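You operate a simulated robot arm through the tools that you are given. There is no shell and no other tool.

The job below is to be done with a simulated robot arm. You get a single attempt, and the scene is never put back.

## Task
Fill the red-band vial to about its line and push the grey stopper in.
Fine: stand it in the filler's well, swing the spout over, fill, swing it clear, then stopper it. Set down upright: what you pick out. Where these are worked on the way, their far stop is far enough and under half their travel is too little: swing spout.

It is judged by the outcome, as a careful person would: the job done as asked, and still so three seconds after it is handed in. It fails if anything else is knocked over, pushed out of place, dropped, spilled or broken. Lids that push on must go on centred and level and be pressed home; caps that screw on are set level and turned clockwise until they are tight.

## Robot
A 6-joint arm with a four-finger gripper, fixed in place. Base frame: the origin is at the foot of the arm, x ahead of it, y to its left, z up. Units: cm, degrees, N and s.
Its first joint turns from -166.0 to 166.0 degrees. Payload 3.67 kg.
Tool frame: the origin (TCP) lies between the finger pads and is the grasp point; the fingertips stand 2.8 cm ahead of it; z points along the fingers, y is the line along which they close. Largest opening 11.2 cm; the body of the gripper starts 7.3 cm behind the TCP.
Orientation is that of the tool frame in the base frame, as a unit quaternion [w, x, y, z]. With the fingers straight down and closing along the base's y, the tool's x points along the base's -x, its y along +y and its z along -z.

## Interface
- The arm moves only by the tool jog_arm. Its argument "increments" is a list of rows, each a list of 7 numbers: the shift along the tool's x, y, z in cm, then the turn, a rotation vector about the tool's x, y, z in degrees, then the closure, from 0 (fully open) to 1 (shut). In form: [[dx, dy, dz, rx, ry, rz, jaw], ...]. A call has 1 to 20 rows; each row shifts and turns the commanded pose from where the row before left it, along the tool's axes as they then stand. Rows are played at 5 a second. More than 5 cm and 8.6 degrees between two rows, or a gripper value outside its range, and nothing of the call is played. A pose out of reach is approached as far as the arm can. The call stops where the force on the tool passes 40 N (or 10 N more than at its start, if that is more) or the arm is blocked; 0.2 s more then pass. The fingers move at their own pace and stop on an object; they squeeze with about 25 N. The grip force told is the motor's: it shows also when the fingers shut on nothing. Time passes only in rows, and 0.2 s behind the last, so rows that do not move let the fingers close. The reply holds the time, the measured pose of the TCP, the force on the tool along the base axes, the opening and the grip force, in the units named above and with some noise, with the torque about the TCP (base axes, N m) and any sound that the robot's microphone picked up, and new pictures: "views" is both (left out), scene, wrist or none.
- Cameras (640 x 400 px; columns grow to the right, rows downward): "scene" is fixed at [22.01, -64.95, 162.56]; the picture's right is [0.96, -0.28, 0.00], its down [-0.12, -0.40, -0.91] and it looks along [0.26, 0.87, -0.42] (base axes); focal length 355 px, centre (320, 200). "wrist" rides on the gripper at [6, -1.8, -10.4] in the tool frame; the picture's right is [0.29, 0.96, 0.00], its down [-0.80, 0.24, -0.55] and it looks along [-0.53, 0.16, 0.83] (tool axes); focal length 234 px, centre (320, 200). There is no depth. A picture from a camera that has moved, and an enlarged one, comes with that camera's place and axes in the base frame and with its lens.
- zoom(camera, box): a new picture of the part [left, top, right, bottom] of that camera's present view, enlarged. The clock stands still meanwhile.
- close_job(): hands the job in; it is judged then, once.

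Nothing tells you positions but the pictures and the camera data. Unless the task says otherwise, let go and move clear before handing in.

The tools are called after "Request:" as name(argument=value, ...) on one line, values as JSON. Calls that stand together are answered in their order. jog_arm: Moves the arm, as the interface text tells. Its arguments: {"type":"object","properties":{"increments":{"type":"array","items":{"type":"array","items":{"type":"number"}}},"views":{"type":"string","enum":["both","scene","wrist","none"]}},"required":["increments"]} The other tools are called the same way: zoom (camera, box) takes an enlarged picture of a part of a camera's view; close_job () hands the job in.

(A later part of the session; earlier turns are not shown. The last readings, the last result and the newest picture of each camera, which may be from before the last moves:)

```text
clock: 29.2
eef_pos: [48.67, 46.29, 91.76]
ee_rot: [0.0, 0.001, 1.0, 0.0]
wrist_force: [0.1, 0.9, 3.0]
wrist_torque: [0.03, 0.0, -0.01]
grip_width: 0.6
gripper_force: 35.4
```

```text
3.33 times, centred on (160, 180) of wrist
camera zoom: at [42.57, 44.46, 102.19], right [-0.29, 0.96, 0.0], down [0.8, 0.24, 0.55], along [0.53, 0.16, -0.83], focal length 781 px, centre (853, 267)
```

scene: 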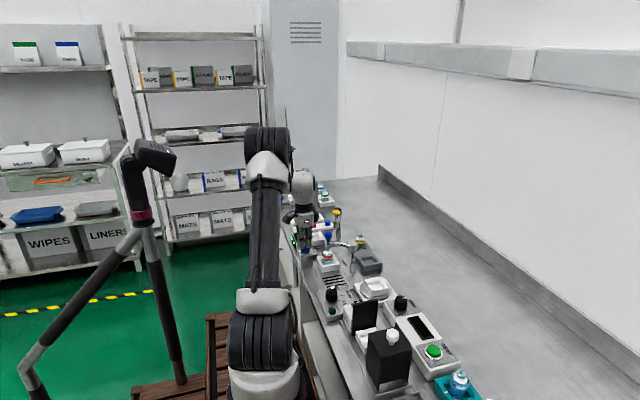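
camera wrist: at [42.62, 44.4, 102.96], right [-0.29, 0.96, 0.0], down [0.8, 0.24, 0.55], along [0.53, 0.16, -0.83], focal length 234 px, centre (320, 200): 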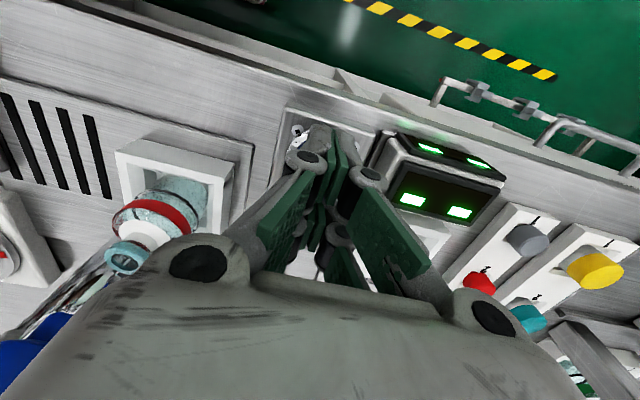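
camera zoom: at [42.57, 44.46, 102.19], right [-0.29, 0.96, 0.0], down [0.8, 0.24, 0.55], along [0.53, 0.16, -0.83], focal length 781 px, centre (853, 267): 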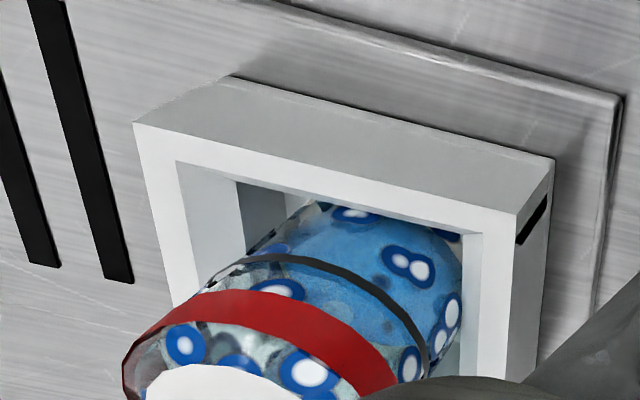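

Request:
zoom(camera="wrist", box=[130, 165, 200, 225])

Request:
zoom(camera="scene", box=[328, 250, 344, 266])

```text
6.67 times, centred on (165, 195) of wrist
camera zoom: at [42.57, 44.46, 102.19], right [-0.29, 0.96, 0.0], down [0.8, 0.24, 0.55], along [0.53, 0.16, -0.83], focal length 1561 px, centre (1353, 233)
```

zoom: 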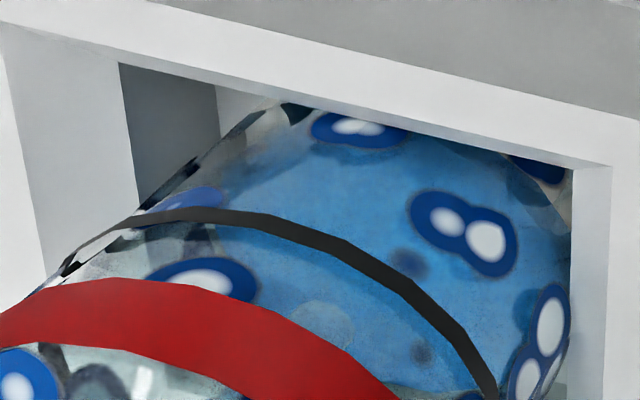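

```text
16.00 times, centred on (336, 258) of scene
camera zoom: at [22.01, -64.95, 162.56], right [0.96, -0.28, 0.0], down [-0.12, -0.4, -0.91], along [0.26, 0.87, -0.42], focal length 5683 px, centre (64, -728)
```

zoom: 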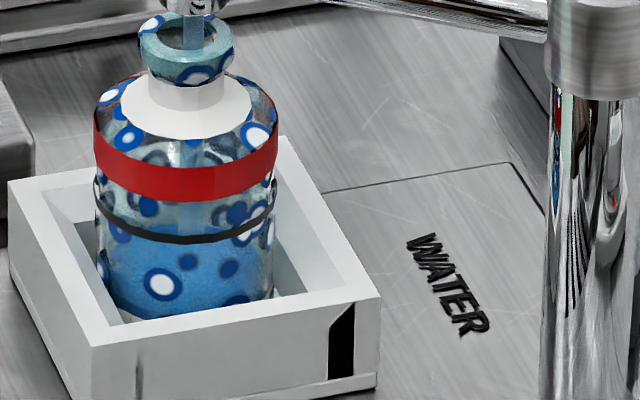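

Request:
zoom(camera="scene", box=[330, 254, 342, 264])

Request:
zoom(camera="wrist", box=[120, 170, 220, 250])

```text
16.00 times, centred on (336, 259) of scene
camera zoom: at [22.01, -64.95, 162.56], right [0.96, -0.28, 0.0], down [-0.12, -0.4, -0.91], along [0.26, 0.87, -0.42], focal length 5683 px, centre (64, -744)
```

zoom: 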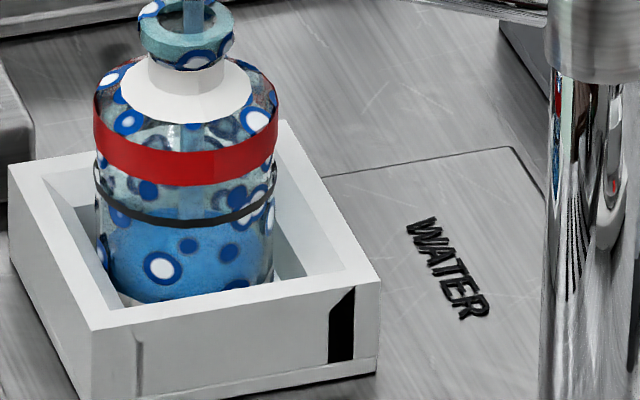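

```text
5.00 times, centred on (170, 210) of wrist
camera zoom: at [42.57, 44.46, 102.19], right [-0.29, 0.96, 0.0], down [0.8, 0.24, 0.55], along [0.53, 0.16, -0.83], focal length 1171 px, centre (1070, 150)
```

zoom: 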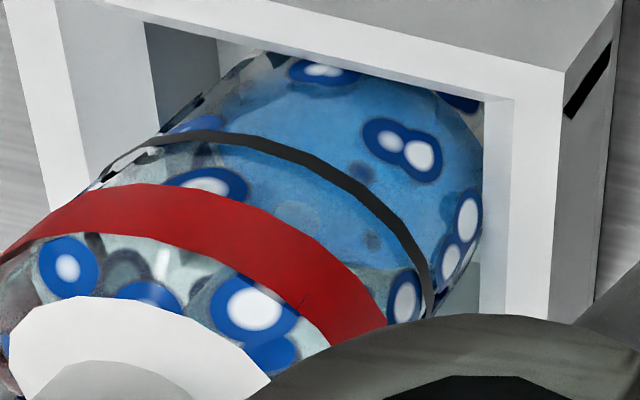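

Request:
jog_arm(increments=[[0, 0, 0, 0, 0, 0, 1.0], [0, 0, 0, 0, 0, 0, 1.0]], views="none")

Request:
zoom(camera="scene", box=[330, 252, 342, 262])

Request:
zoom(camera="wrist", box=[120, 170, 220, 250])

```text
clock: 29.8
eef_pos: [48.49, 46.25, 91.89]
ee_rot: [0.0, -0.001, 1.0, 0.0]
wrist_force: [-0.7, 0.6, 1.5]
wrist_torque: [0.03, -0.02, -0.03]
grip_width: 0.59
gripper_force: 35.8
```

```text
16.00 times, centred on (336, 257) of scene
camera zoom: at [22.01, -64.95, 162.56], right [0.96, -0.28, 0.0], down [-0.12, -0.4, -0.91], along [0.26, 0.87, -0.42], focal length 5683 px, centre (64, -712)
```

zoom: 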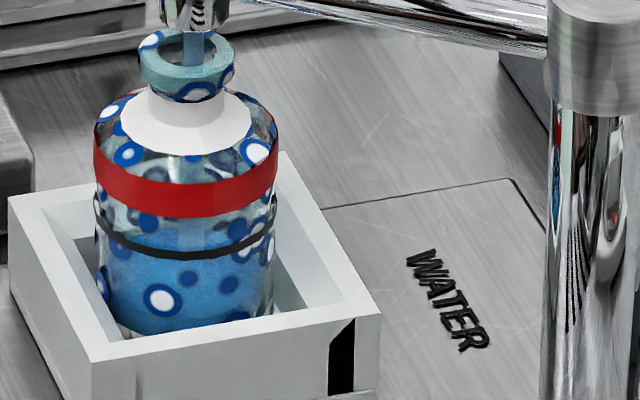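

```text
5.00 times, centred on (170, 210) of wrist
camera zoom: at [42.56, 44.46, 102.19], right [-0.29, 0.96, 0.0], down [0.8, 0.24, 0.55], along [0.53, 0.16, -0.83], focal length 1171 px, centre (1070, 150)
```

zoom: 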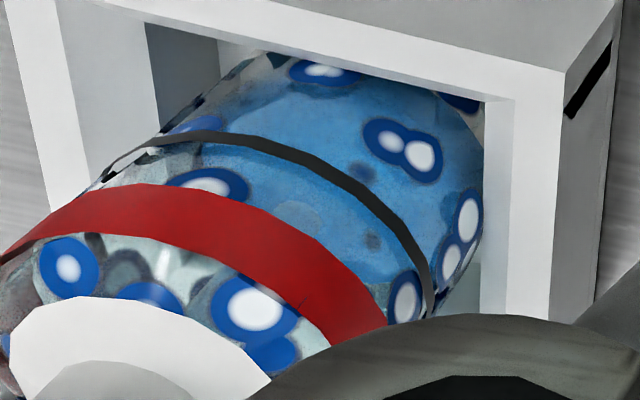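

The level is climbing by about 0.4 cm per 0.6 s, with roughly 2 cm left to the line. I'll keep holding and check again.

Request:
jog_arm(increments=[[0, 0, 0, 0, 0, 0, 1.0], [0, 0, 0, 0, 0, 0, 1.0], [0, 0, 0, 0, 0, 0, 1.0], [0, 0, 0, 0, 0, 0, 1.0]], views="none")

Request:
zoom(camera="scene", box=[330, 252, 342, 262])

Request:
zoom(camera="wrist", box=[120, 170, 220, 250])

```text
clock: 30.8
eef_pos: [48.54, 46.16, 91.77]
ee_rot: [0.0, 0.0, 1.0, 0.0]
wrist_force: [-0.3, 0.4, 3.0]
wrist_torque: [-0.02, 0.01, -0.04]
grip_width: 0.61
gripper_force: 35.4
```

```text
16.00 times, centred on (336, 257) of scene
camera zoom: at [22.01, -64.95, 162.56], right [0.96, -0.28, 0.0], down [-0.12, -0.4, -0.91], along [0.26, 0.87, -0.42], focal length 5683 px, centre (64, -712)
```

zoom: 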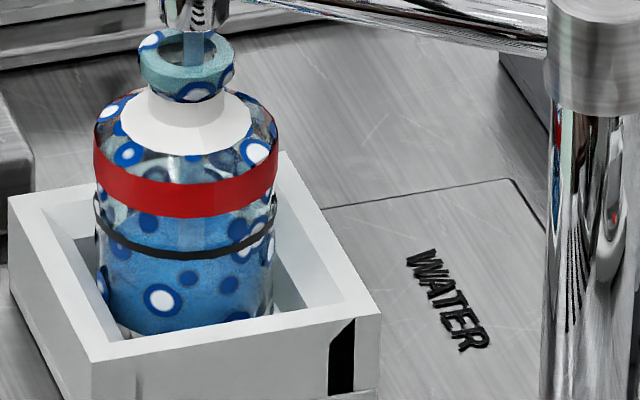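

```text
5.00 times, centred on (170, 210) of wrist
camera zoom: at [42.57, 44.46, 102.19], right [-0.29, 0.96, 0.0], down [0.8, 0.24, 0.55], along [0.53, 0.16, -0.83], focal length 1171 px, centre (1070, 150)
```

zoom: 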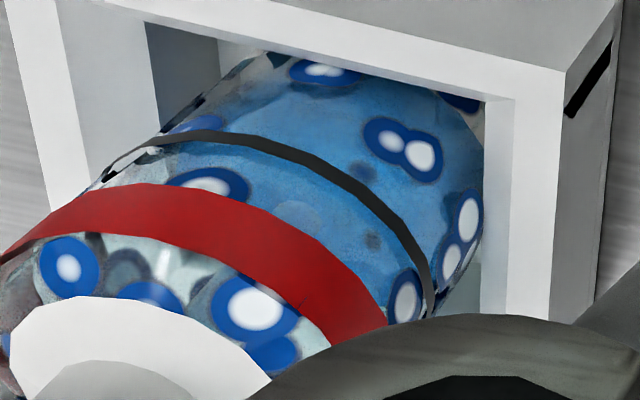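

Request:
jog_arm(increments=[[0, 0, 0, 0, 0, 0, 1.0], [0, 0, 0, 0, 0, 0, 1.0], [0, 0, 0, 0, 0, 0, 1.0], [0, 0, 0, 0, 0, 0, 1.0]], views="none")

Request:
zoom(camera="scene", box=[330, 252, 342, 262])

Request:
zoom(camera="wrist", box=[120, 170, 220, 250])

```text
clock: 31.8
eef_pos: [48.66, 46.12, 91.8]
ee_rot: [0.0, 0.0, 1.0, 0.0]
wrist_force: [0.0, -0.4, 2.6]
wrist_torque: [0.01, -0.01, -0.01]
grip_width: 0.62
gripper_force: 35.5
```

```text
16.00 times, centred on (336, 257) of scene
camera zoom: at [22.01, -64.95, 162.56], right [0.96, -0.28, 0.0], down [-0.12, -0.4, -0.91], along [0.26, 0.87, -0.42], focal length 5683 px, centre (64, -712)
```

zoom: 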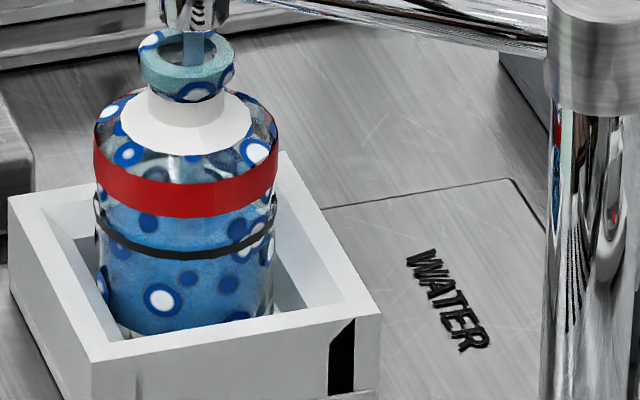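

```text
5.00 times, centred on (170, 210) of wrist
camera zoom: at [42.57, 44.46, 102.19], right [-0.29, 0.96, 0.0], down [0.8, 0.24, 0.55], along [0.53, 0.16, -0.83], focal length 1171 px, centre (1070, 150)
```

zoom: 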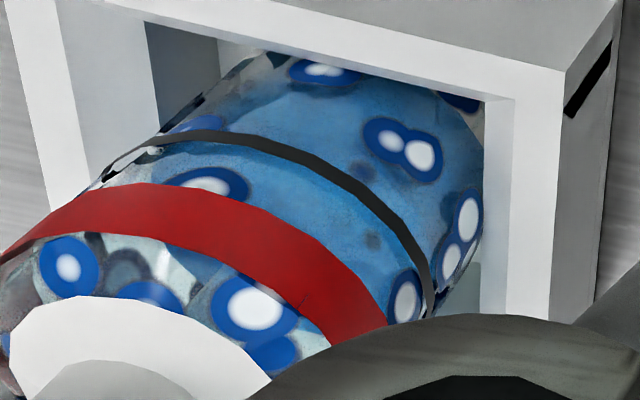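

Request:
jog_arm(increments=[[0, 0, 0, 0, 0, 0, 1.0]], views="none")

Request:
zoom(camera="scene", box=[330, 250, 342, 260])

Request:
zoom(camera="wrist", box=[120, 180, 190, 240])

```text
clock: 32.2
eef_pos: [48.55, 46.16, 91.75]
ee_rot: [0.001, -0.001, 1.0, 0.0]
wrist_force: [0.1, -0.5, 2.9]
wrist_torque: [-0.02, 0.01, -0.03]
grip_width: 0.63
gripper_force: 35.7
```

```text
16.00 times, centred on (336, 255) of scene
camera zoom: at [22.01, -64.95, 162.56], right [0.96, -0.28, 0.0], down [-0.12, -0.4, -0.91], along [0.26, 0.87, -0.42], focal length 5683 px, centre (64, -680)
```

zoom: 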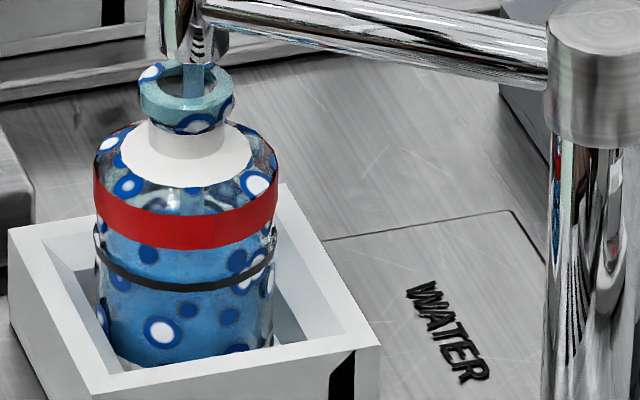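

```text
6.67 times, centred on (155, 210) of wrist
camera zoom: at [42.57, 44.46, 102.19], right [-0.29, 0.96, 0.0], down [0.8, 0.24, 0.55], along [0.53, 0.16, -0.83], focal length 1561 px, centre (1420, 133)
```

zoom: 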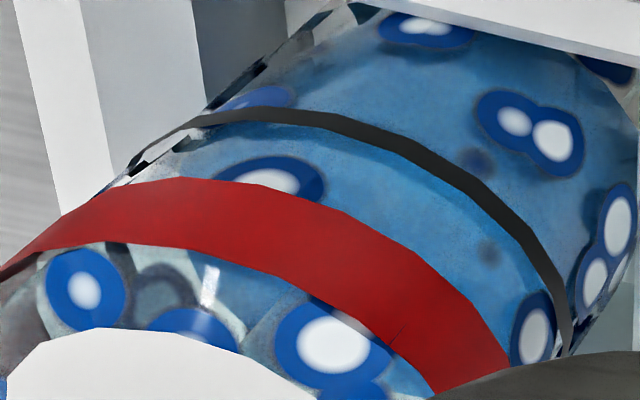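

Request:
zoom(camera="wrist", box=[150, 185, 190, 215])

Request:
zoom(camera="wrist", box=[120, 195, 160, 225])

```text
13.33 times, centred on (170, 200) of wrist
camera zoom: at [42.57, 44.46, 102.19], right [-0.29, 0.96, 0.0], down [0.8, 0.24, 0.55], along [0.53, 0.16, -0.83], focal length 3122 px, centre (2320, 200)
```

zoom: 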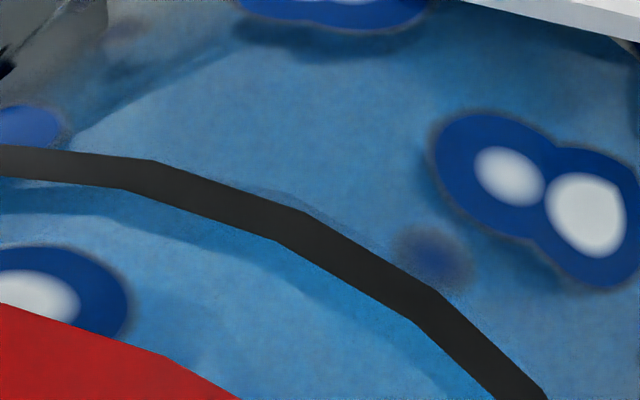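

```text
13.33 times, centred on (140, 210) of wrist
camera zoom: at [42.57, 44.46, 102.19], right [-0.29, 0.96, 0.0], down [0.8, 0.24, 0.55], along [0.53, 0.16, -0.83], focal length 3122 px, centre (2720, 67)
```

zoom: 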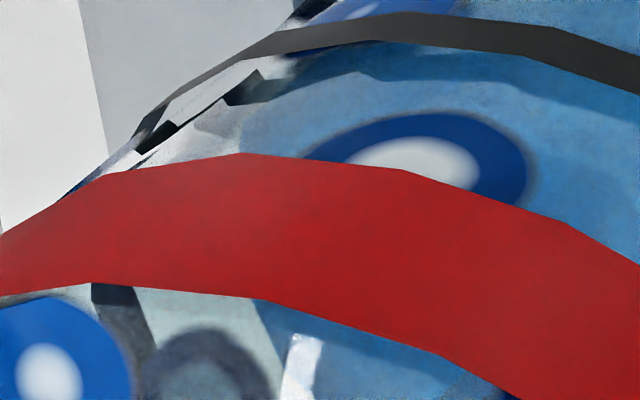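

The level is about 0.4 cm below the line. I'll release the button now to confirm the flow stops, and top up if needed.

Request:
jog_arm(increments=[[0, 0, -0.35, 0, 0, 0, 1.0]], views="none")

Request:
zoom(camera="scene", box=[330, 250, 342, 260])

Request:
zoom(camera="wrist", box=[120, 180, 190, 240])

```text
clock: 32.6
eef_pos: [48.54, 46.11, 92.07]
ee_rot: [-0.001, 0.0, 1.0, 0.001]
wrist_force: [0.0, -0.2, -0.4]
wrist_torque: [-0.03, -0.01, -0.07]
grip_width: 0.0
gripper_force: 35.6
```

```text
16.00 times, centred on (336, 255) of scene
camera zoom: at [22.01, -64.95, 162.56], right [0.96, -0.28, 0.0], down [-0.12, -0.4, -0.91], along [0.26, 0.87, -0.42], focal length 5683 px, centre (64, -680)
```

zoom: 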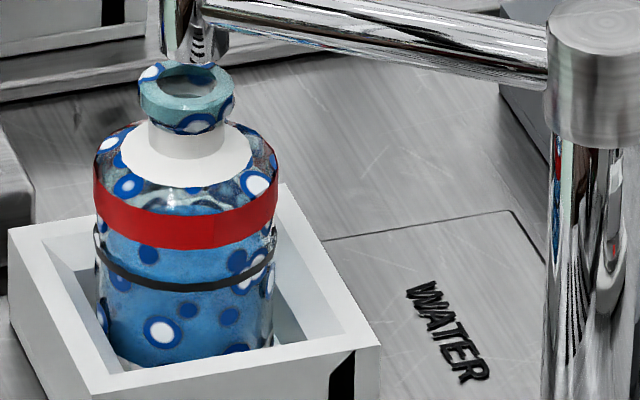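

```text
6.67 times, centred on (155, 210) of wrist
camera zoom: at [42.5, 44.44, 102.53], right [-0.29, 0.96, 0.0], down [0.8, 0.24, 0.55], along [0.53, 0.16, -0.83], focal length 1561 px, centre (1420, 133)
```

zoom: 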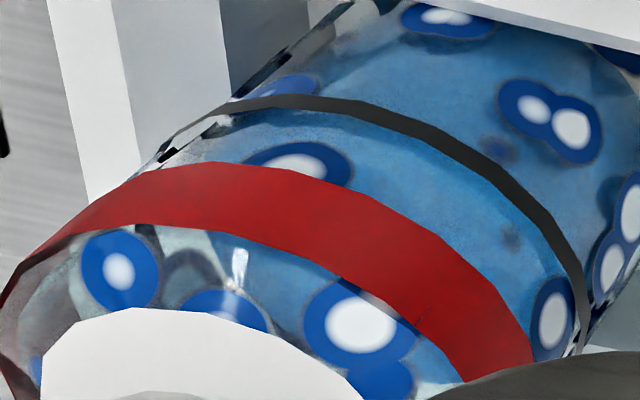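

The flow stopped as soon as the button was released. I'll read the still level closely.

Request:
zoom(camera="wrist", box=[125, 190, 165, 220])

Request:
zoom(camera="wrist", box=[150, 185, 190, 215])

Request:
zoom(camera="scene", box=[330, 253, 342, 263])

```text
13.33 times, centred on (145, 205) of wrist
camera zoom: at [42.5, 44.44, 102.53], right [-0.29, 0.96, 0.0], down [0.8, 0.24, 0.55], along [0.53, 0.16, -0.83], focal length 3122 px, centre (2653, 133)
```

zoom: 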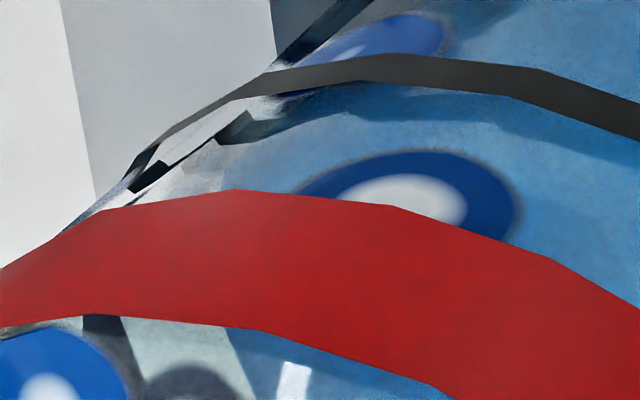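

```text
13.33 times, centred on (170, 200) of wrist
camera zoom: at [42.5, 44.44, 102.53], right [-0.29, 0.96, 0.0], down [0.8, 0.24, 0.55], along [0.53, 0.16, -0.83], focal length 3122 px, centre (2320, 200)
```

zoom: 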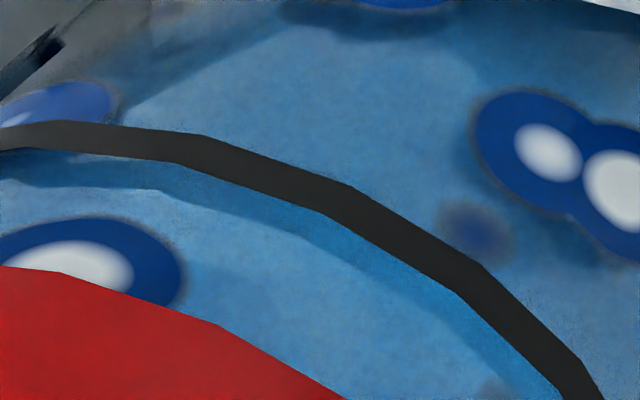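

```text
16.00 times, centred on (336, 258) of scene
camera zoom: at [22.01, -64.95, 162.56], right [0.96, -0.28, 0.0], down [-0.12, -0.4, -0.91], along [0.26, 0.87, -0.42], focal length 5683 px, centre (64, -728)
```

zoom: 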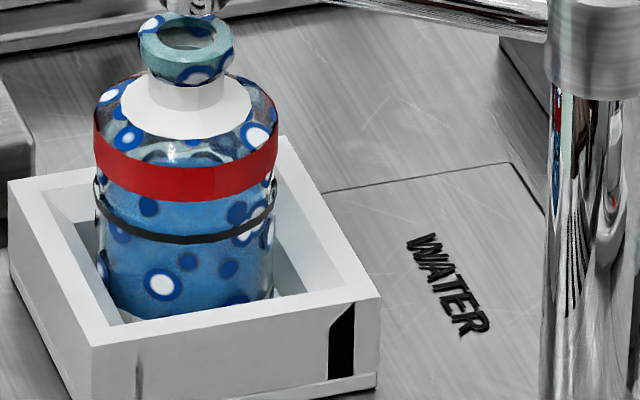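

The still level reads about 0.3 cm under the line, so I'll give one brief top-up press.

Request:
jog_arm(increments=[[0, 0, 0.38, 0, 0, 0, 1.0], [0, 0, 0, 0, 0, 0, 1.0], [0, 0, -0.38, 0, 0, 0, 1.0]], views="none")

Request:
zoom(camera="wrist", box=[125, 190, 165, 220])

Request:
zoom(camera="scene", box=[330, 253, 342, 263])

Request:
zoom(camera="wrist", box=[110, 180, 190, 250])

```text
clock: 33.4
eef_pos: [48.55, 46.21, 92.09]
ee_rot: [0.0, 0.0, 1.0, 0.0]
wrist_force: [-0.1, 0.0, -0.3]
wrist_torque: [0.02, 0.0, 0.02]
grip_width: 0.0
gripper_force: 35.1
heard: click
```

```text
13.33 times, centred on (145, 205) of wrist
camera zoom: at [42.51, 44.42, 102.53], right [-0.29, 0.96, 0.0], down [0.8, 0.24, 0.55], along [0.53, 0.16, -0.83], focal length 3122 px, centre (2653, 133)
```

zoom: 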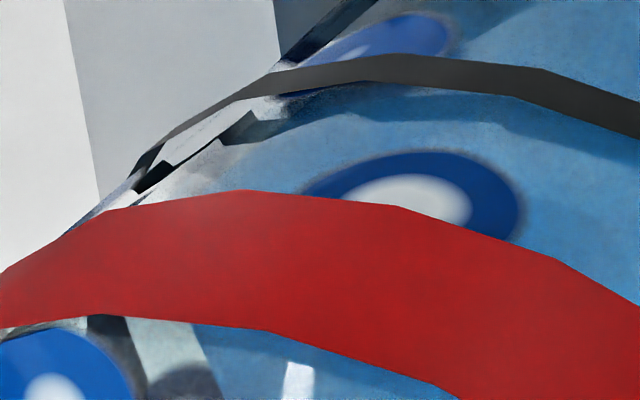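

```text
16.00 times, centred on (336, 258) of scene
camera zoom: at [22.01, -64.95, 162.56], right [0.96, -0.28, 0.0], down [-0.12, -0.4, -0.91], along [0.26, 0.87, -0.42], focal length 5683 px, centre (64, -728)
```

zoom: 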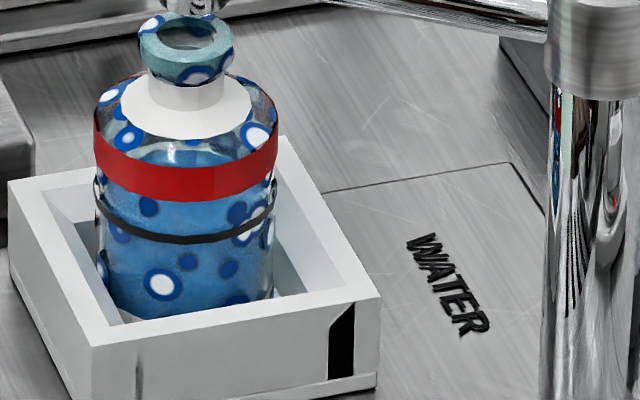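

```text
5.71 times, centred on (150, 215) of wrist
camera zoom: at [42.51, 44.42, 102.53], right [-0.29, 0.96, 0.0], down [0.8, 0.24, 0.55], along [0.53, 0.16, -0.83], focal length 1338 px, centre (1291, 114)
```

zoom: 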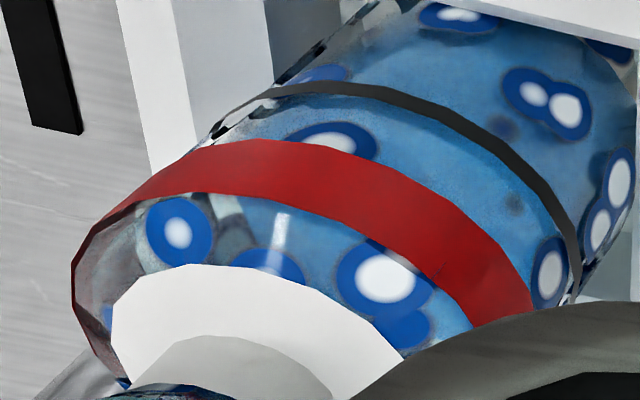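

The back edge of the water now shows above the band, about 0.15–0.2 cm short of the line. One more identical brief press should bring it up.

Request:
jog_arm(increments=[[0, 0, 0.38, 0, 0, 0, 1.0], [0, 0, 0, 0, 0, 0, 1.0], [0, 0, -0.38, 0, 0, 0, 1.0]], views="none")

Request:
zoom(camera="wrist", box=[125, 190, 165, 220])

Request:
zoom(camera="scene", box=[330, 253, 342, 263])

```text
clock: 34.2
eef_pos: [48.47, 46.24, 92.14]
ee_rot: [0.0, -0.001, 1.0, 0.0]
wrist_force: [-0.3, 0.3, 0.2]
wrist_torque: [0.05, -0.01, -0.04]
grip_width: 0.0
gripper_force: 35.6
heard: click
```

```text
13.33 times, centred on (145, 205) of wrist
camera zoom: at [42.48, 44.49, 102.53], right [-0.29, 0.96, 0.0], down [0.8, 0.24, 0.55], along [0.53, 0.16, -0.83], focal length 3122 px, centre (2653, 133)
```

zoom: 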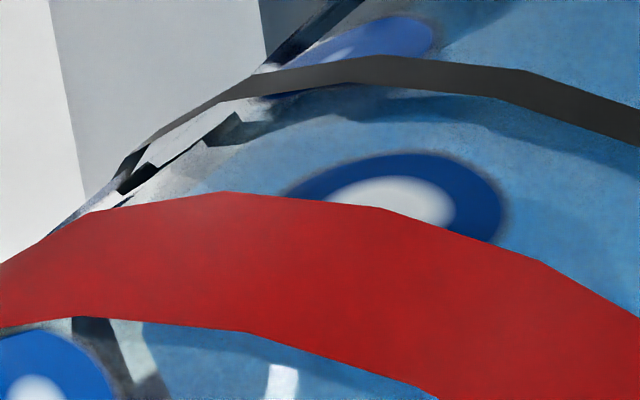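

```text
16.00 times, centred on (336, 258) of scene
camera zoom: at [22.01, -64.95, 162.56], right [0.96, -0.28, 0.0], down [-0.12, -0.4, -0.91], along [0.26, 0.87, -0.42], focal length 5683 px, centre (64, -728)
```

zoom: 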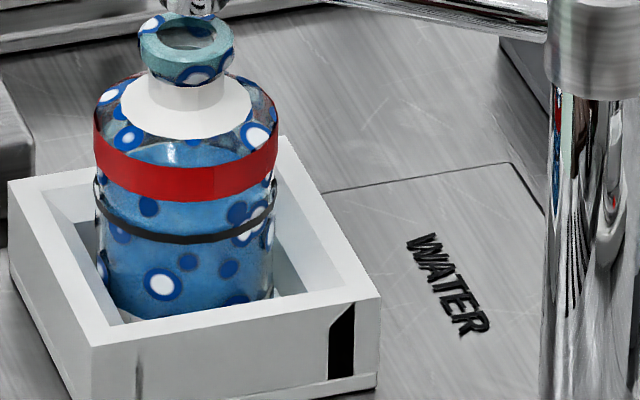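

The water's edge is now at the line and nothing has spilled. Next I'll lift off, return to the spout knob at about (55, 37.1), and swing it clear.

Request:
jog_arm(increments=[[0, 0, -2, 0, 0, 0, 1.0], [0, 0, -4.5, 0, 0, 0, 1.0], [0, 0, -4.9, 0, 0, 0, 1.0], [0, 0, -4.9, 0, 0, 0, 0.8], [-2.15, -3.0, 0, 0, 0, 0, 0.55], [-2.15, -3.05, 0, 0, 0, 0, 0.55], [-2.15, -3.05, 0, 0, 0, 0, 0.55], [0, 0, 0, 0, 0, 0, 0.55]], views="both")

Request:
zoom(camera="wrist", box=[240, 40, 440, 200])

Request:
zoom(camera="scene", box=[315, 230, 365, 280])

```text
clock: 36.0
eef_pos: [54.93, 36.98, 108.28]
ee_rot: [0.0, 0.0, 1.0, 0.0]
wrist_force: [-0.4, -0.1, 0.8]
wrist_torque: [-0.04, 0.04, -0.02]
grip_width: 5.03
gripper_force: 0.0
camera wrist: at [49.0, 35.29, 118.7], right [-0.29, 0.96, 0.0], down [0.8, 0.24, 0.55], along [0.53, 0.16, -0.83], focal length 234 px, centre (320, 200)
```

scene: 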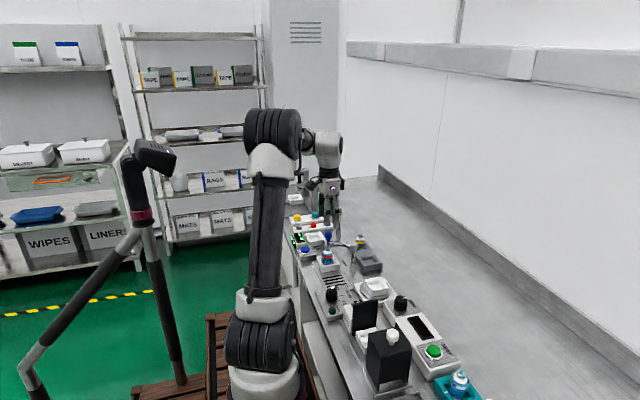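
wrist: 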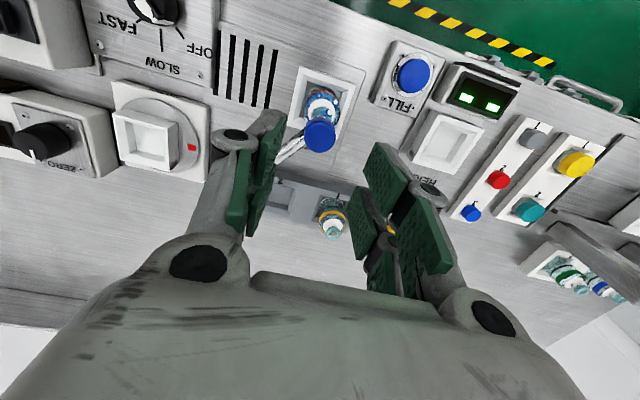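

```text
2.50 times, centred on (340, 120) of wrist
camera zoom: at [49.0, 35.29, 118.7], right [-0.29, 0.96, 0.0], down [0.8, 0.24, 0.55], along [0.53, 0.16, -0.83], focal length 585 px, centre (270, 400)
```

zoom: 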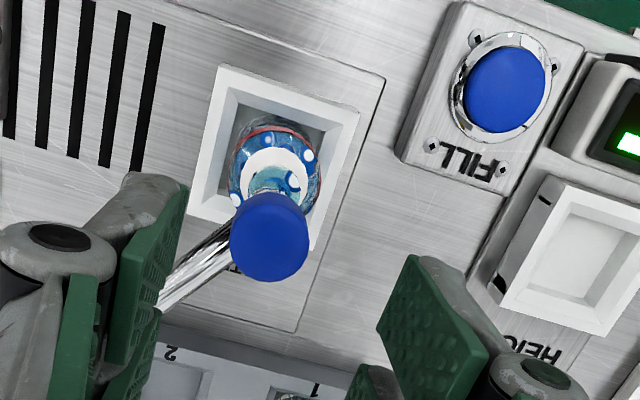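

```text
8.00 times, centred on (340, 255) of scene
camera zoom: at [22.01, -64.95, 162.56], right [0.96, -0.28, 0.0], down [-0.12, -0.4, -0.91], along [0.26, 0.87, -0.42], focal length 2841 px, centre (160, -240)
```

zoom: 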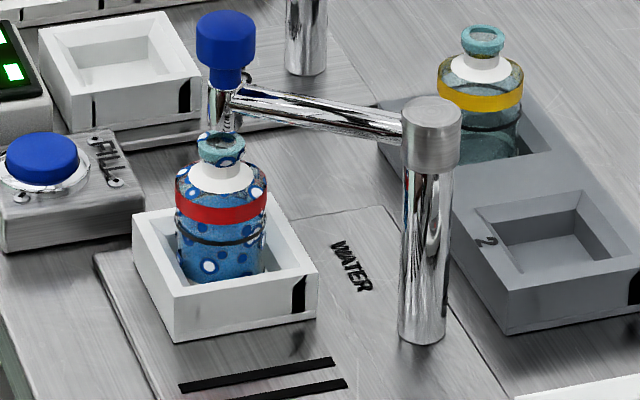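

Request:
jog_arm(increments=[[0, 0.1, 2.5, 0, 0, 0, 0.55], [0, 0, 2.5, 0, 0, 0, 0.55], [0, 0, 1.8, 0, 0, 0, 0.55], [0, 0, 1.1, 0, 0, 0, 0.55], [0, 0, 0, 0, 0, 0, 0.65], [0, 0, 0, 0, 0, 0, 0.705], [0, 0, 0, 0, 0, 0, 0.705]], views="wrist")

Request:
zoom(camera="wrist", box=[220, 80, 440, 260])

```text
clock: 37.6
eef_pos: [55.08, 37.16, 100.51]
ee_rot: [0.001, 0.0, 1.0, 0.0]
wrist_force: [0.0, 0.3, 0.2]
wrist_torque: [-0.01, -0.02, 0.01]
grip_width: 3.3
gripper_force: 0.1
camera wrist: at [49.1, 35.48, 110.96], right [-0.29, 0.96, 0.0], down [0.8, 0.24, 0.55], along [0.53, 0.16, -0.83], focal length 234 px, centre (320, 200)
```

wrist: 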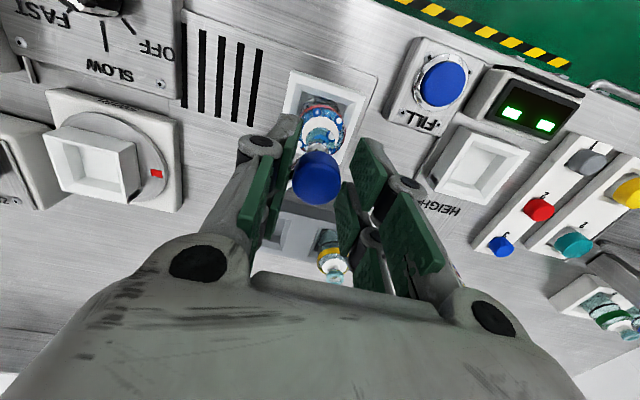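

```text
2.22 times, centred on (330, 170) of wrist
camera zoom: at [49.1, 35.48, 110.96], right [-0.29, 0.96, 0.0], down [0.8, 0.24, 0.55], along [0.53, 0.16, -0.83], focal length 520 px, centre (298, 267)
```

zoom: 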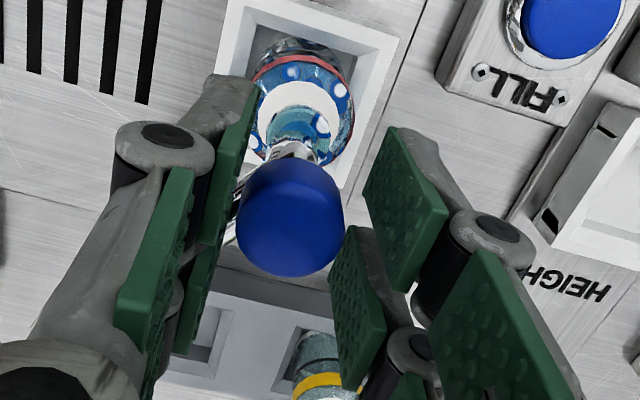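

Request:
jog_arm(increments=[[0.56, -0.82, 0, 0, 0, 0, 0.705], [0.6, -1.18, 0, 0, 0, 0, 0.705], [0.43, -1.25, 0, 0, 0, 0, 0.705], [0.25, -1.3, 0, 0, 0, 0, 0.705], [0.07, -1.32, 0, 0, 0, 0, 0.705], [-0.12, -1.31, 0, 0, 0, 0, 0.705], [-0.29, -1.29, 0, 0, 0, 0, 0.705], [-0.48, -1.23, 0, 0, 0, 0, 0.705], [-0.6, -1.05, 0, 0, 0, 0, 0.705], [0, 0, 0, 0, 0, 0, 0.705]], views="both")

Request:
zoom(camera="wrist", box=[220, 80, 440, 260])

Request:
zoom(camera="scene", box=[310, 220, 370, 280])

```text
clock: 39.8
eef_pos: [54.59, 26.45, 100.5]
ee_rot: [0.0, 0.0, 1.0, 0.0]
wrist_force: [-0.2, -0.6, -0.2]
wrist_torque: [-0.04, -0.01, -0.01]
grip_width: 3.34
gripper_force: 0.1
camera wrist: at [48.54, 24.75, 110.94], right [-0.29, 0.96, 0.0], down [0.8, 0.24, 0.55], along [0.53, 0.16, -0.83], focal length 234 px, centre (320, 200)
```

scene: 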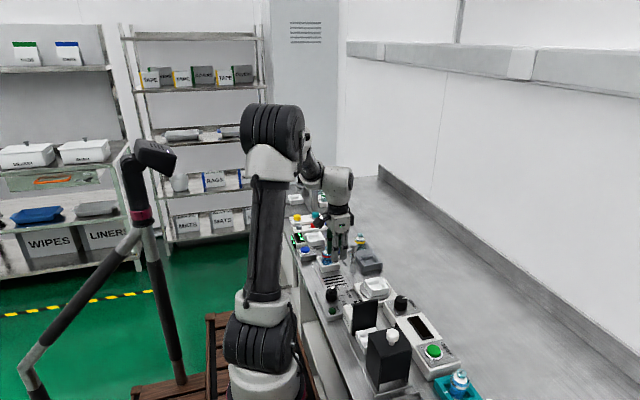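
wrist: 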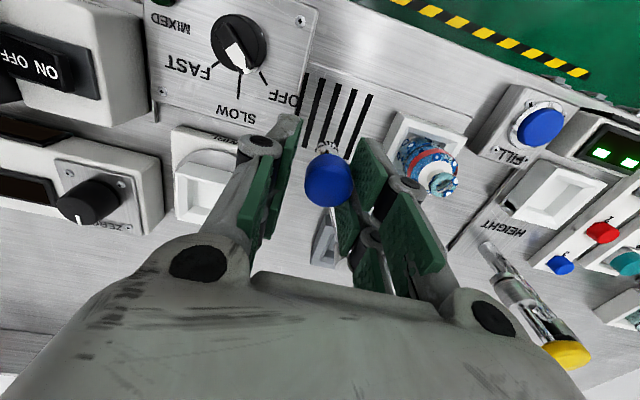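

```text
2.22 times, centred on (330, 170) of wrist
camera zoom: at [48.54, 24.75, 110.94], right [-0.29, 0.96, 0.0], down [0.8, 0.24, 0.55], along [0.53, 0.16, -0.83], focal length 520 px, centre (298, 267)
```

zoom: 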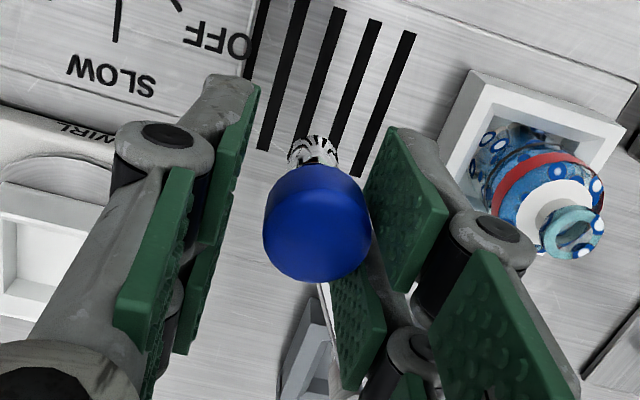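

```text
6.67 times, centred on (340, 250) of scene
camera zoom: at [22.01, -64.95, 162.56], right [0.96, -0.28, 0.0], down [-0.12, -0.4, -0.91], along [0.26, 0.87, -0.42], focal length 2368 px, centre (187, -133)
```

zoom: 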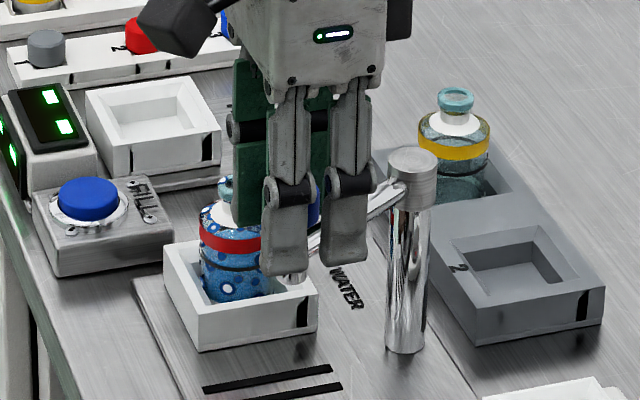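

Request:
jog_arm(increments=[[-0.15, -0.25, 0, 0, 0, 0, 0.705], [-0.12, -0.2, 0, 0, 0, 0, 0.705], [0, 0, 0, 0, 0, 0, 0.705]], views="wrist")

Request:
zoom(camera="wrist", box=[220, 80, 440, 260])

```text
clock: 40.6
eef_pos: [54.98, 26.16, 100.49]
ee_rot: [0.0, 0.0, 1.0, 0.0]
wrist_force: [0.8, -0.3, 0.1]
wrist_torque: [-0.02, -0.01, -0.02]
grip_width: 3.29
gripper_force: 0.0
camera wrist: at [48.83, 24.31, 110.93], right [-0.29, 0.96, 0.0], down [0.8, 0.24, 0.55], along [0.53, 0.16, -0.83], focal length 234 px, centre (320, 200)
```

wrist: 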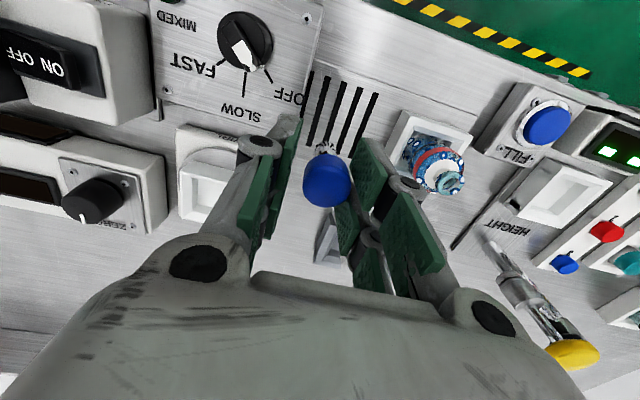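

```text
2.22 times, centred on (330, 170) of wrist
camera zoom: at [48.83, 24.31, 110.93], right [-0.29, 0.96, 0.0], down [0.8, 0.24, 0.55], along [0.53, 0.16, -0.83], focal length 520 px, centre (298, 267)
```

zoom: 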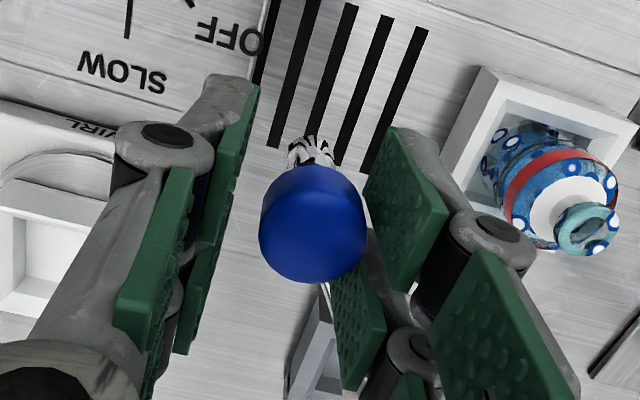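

The spout is back at its starting position. I'll open, lift, and travel to the grey stopper at about (50.9, 65.2).

Request:
jog_arm(increments=[[0, 0, 0, 0, 0, 0, 0.55], [0, 0, -2, 0, 0, 0, 0.55], [0, 0, -3.5, 0, 0, 0, 0.55], [0, 0, -3.5, 0, 0, 0, 0.55], [0.4, 4.3, 0, 0, 0, 0, 0.55], [0.4, 4.4, 0, 0, 0, 0, 0.55], [0.4, 4.4, 0, 0, 0, 0, 0.55], [0.5, 4.4, 0, 0, 0, 0, 0.55], [0.5, 4.4, 0, 0, 0, 0, 0.55], [0.5, 4.4, 0, 0, 0, 0, 0.55], [0.5, 4.4, 0, 0, 0, 0, 0.55], [0.4, 4.4, 0, 0, 0, 0, 0.55], [0.4, 4.0, 0, 0, 0, 0, 0.55], [0, 0, 0, 0, 0, 0, 0.55]], views="both")

Request:
zoom(camera="wrist", box=[220, 40, 460, 220])

Request:
zoom(camera="scene", box=[285, 200, 365, 280])

```text
clock: 43.6
eef_pos: [50.61, 63.71, 109.07]
ee_rot: [0.0, -0.001, 1.0, -0.001]
wrist_force: [1.3, 0.6, 0.3]
wrist_torque: [0.01, -0.03, 0.0]
grip_width: 5.03
gripper_force: 0.1
out of reach, approached as far as the arm can: row 13
camera wrist: at [44.52, 61.98, 119.44], right [-0.29, 0.96, 0.0], down [0.8, 0.24, 0.55], along [0.53, 0.16, -0.83], focal length 234 px, centre (320, 200)
```

scene: 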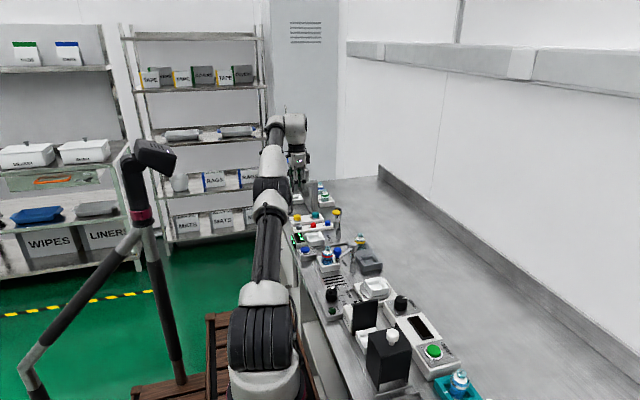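
wrist: 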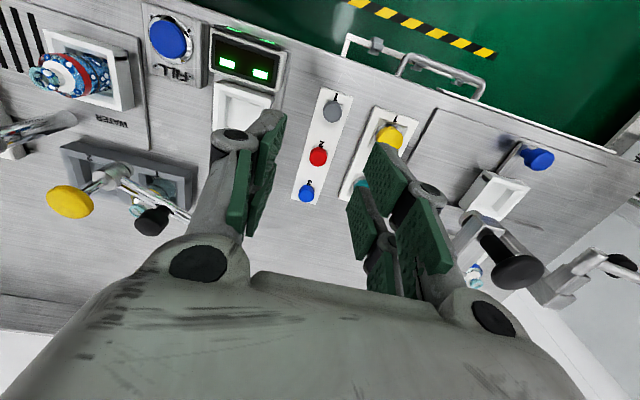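

```text
2.22 times, centred on (340, 130) of wrist
camera zoom: at [44.52, 61.98, 119.44], right [-0.29, 0.96, 0.0], down [0.8, 0.24, 0.55], along [0.53, 0.16, -0.83], focal length 520 px, centre (276, 356)
```

zoom: 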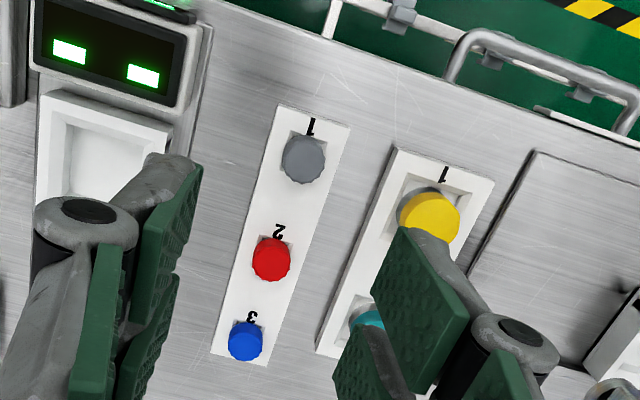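

```text
5.00 times, centred on (325, 240) of scene
camera zoom: at [22.01, -64.95, 162.56], right [0.96, -0.28, 0.0], down [-0.12, -0.4, -0.91], along [0.26, 0.87, -0.42], focal length 1776 px, centre (295, 0)
```

zoom: 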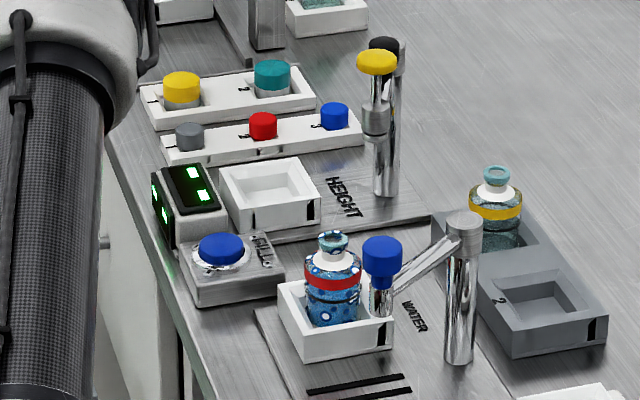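

The arm was at its reach limit at that height, so I'll go lower where it reaches further. The grey stopper is at about (50.65, 65.5).

Request:
jog_arm(increments=[[0, 0, 3, 0, 0, 0, 0.55], [0, 0, 3, 0, 0, 0, 0.55], [0, 0, 2, 0, 0, 0, 0.55], [0, 0, 0, 0, 0, 0, 0.55]], views="both")

Request:
zoom(camera="wrist", box=[220, 40, 460, 220])

Request:
zoom(camera="scene", box=[285, 200, 345, 250])

```text
clock: 44.6
eef_pos: [50.54, 63.89, 101.25]
ee_rot: [-0.001, 0.0, 1.0, 0.0]
wrist_force: [-0.6, -0.4, 0.1]
wrist_torque: [0.01, -0.02, -0.03]
grip_width: 5.06
gripper_force: 0.0
camera wrist: at [44.55, 62.09, 111.54], right [-0.29, 0.96, 0.0], down [0.8, 0.24, 0.55], along [0.53, 0.16, -0.83], focal length 234 px, centre (320, 200)
```

scene: 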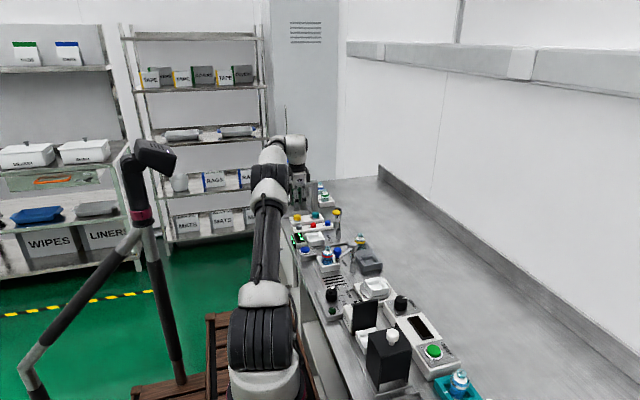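
wrist: 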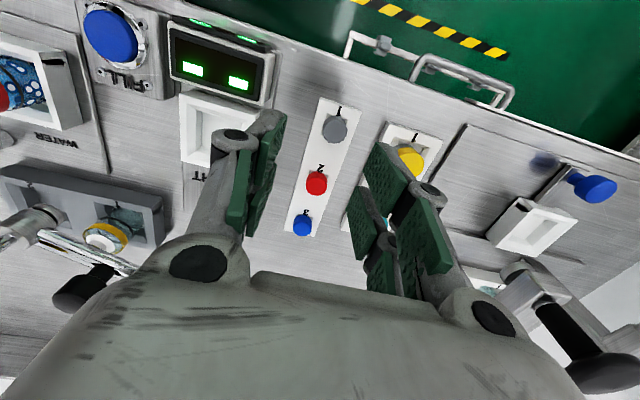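

```text
2.22 times, centred on (340, 130) of wrist
camera zoom: at [44.55, 62.09, 111.54], right [-0.29, 0.96, 0.0], down [0.8, 0.24, 0.55], along [0.53, 0.16, -0.83], focal length 520 px, centre (276, 356)
```

zoom: 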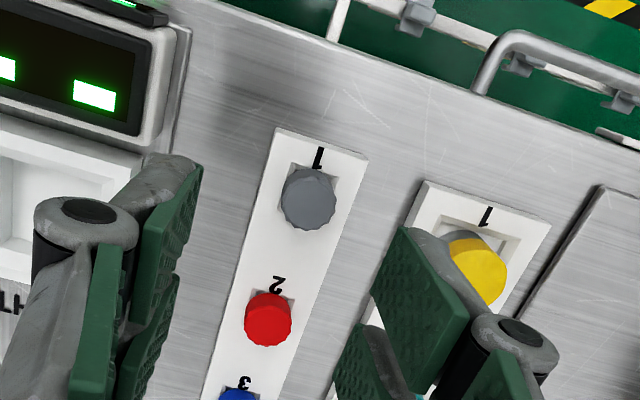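

```text
8.00 times, centred on (315, 225) of scene
camera zoom: at [22.01, -64.95, 162.56], right [0.96, -0.28, 0.0], down [-0.12, -0.4, -0.91], along [0.26, 0.87, -0.42], focal length 2841 px, centre (360, 0)
```

zoom: 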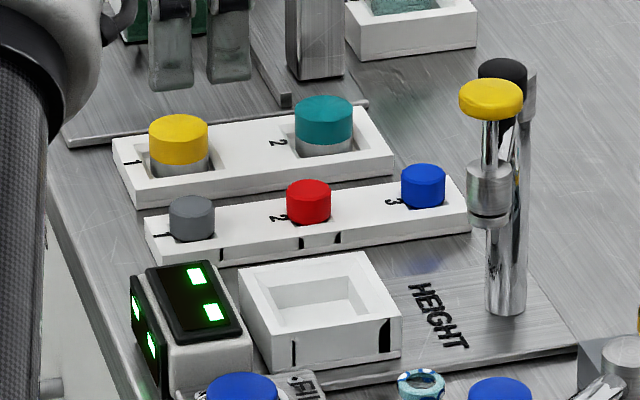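

Request:
jog_arm(increments=[[0, 0, 2, 0, 0, 0, 0.6], [-0.1, 0.75, 1.5, 0, 0, 0, 0.625], [-0.07, 0.75, 1.0, 0, 0, 0, 0.625], [0, 0, 0, 0, 0, 0, 0.625]], views="both")

Request:
zoom(camera="wrist", box=[220, 60, 460, 240])

Request:
zoom(camera="scene", box=[285, 200, 345, 250])

```text
clock: 45.6
eef_pos: [50.68, 65.2, 96.54]
ee_rot: [-0.001, 0.001, 1.0, 0.0]
wrist_force: [1.0, -0.9, 0.8]
wrist_torque: [0.0, 0.01, -0.01]
grip_width: 4.2
gripper_force: 0.0
camera wrist: at [44.64, 63.56, 106.91], right [-0.29, 0.96, 0.0], down [0.8, 0.24, 0.55], along [0.53, 0.16, -0.83], focal length 234 px, centre (320, 200)
```

scene: 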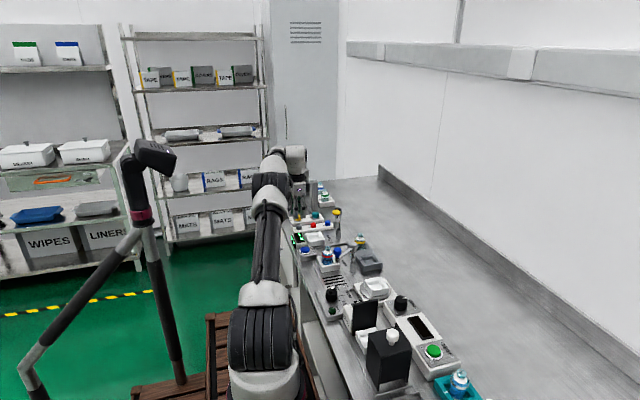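
wrist: 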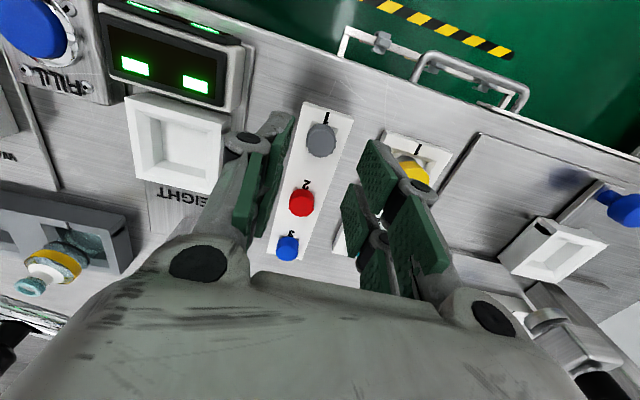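

```text
2.22 times, centred on (340, 150) of wrist
camera zoom: at [44.64, 63.56, 106.91], right [-0.29, 0.96, 0.0], down [0.8, 0.24, 0.55], along [0.53, 0.16, -0.83], focal length 520 px, centre (276, 311)
```

zoom: 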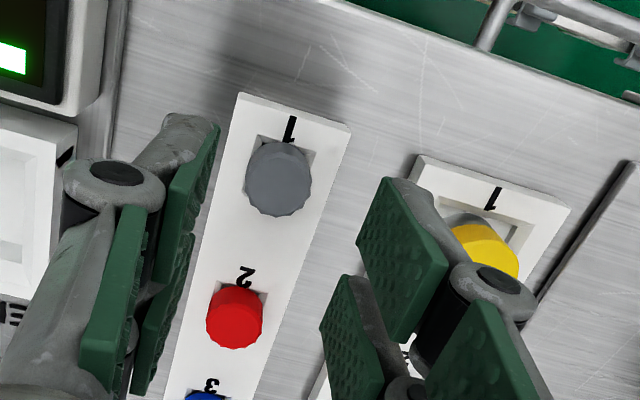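

```text
8.00 times, centred on (315, 225) of scene
camera zoom: at [22.01, -64.95, 162.56], right [0.96, -0.28, 0.0], down [-0.12, -0.4, -0.91], along [0.26, 0.87, -0.42], focal length 2841 px, centre (360, 0)
```

zoom: 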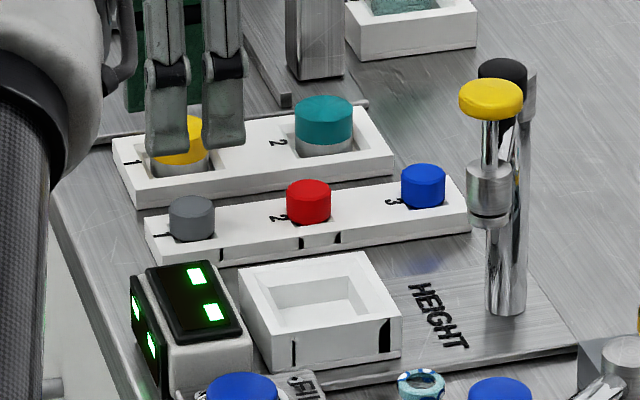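

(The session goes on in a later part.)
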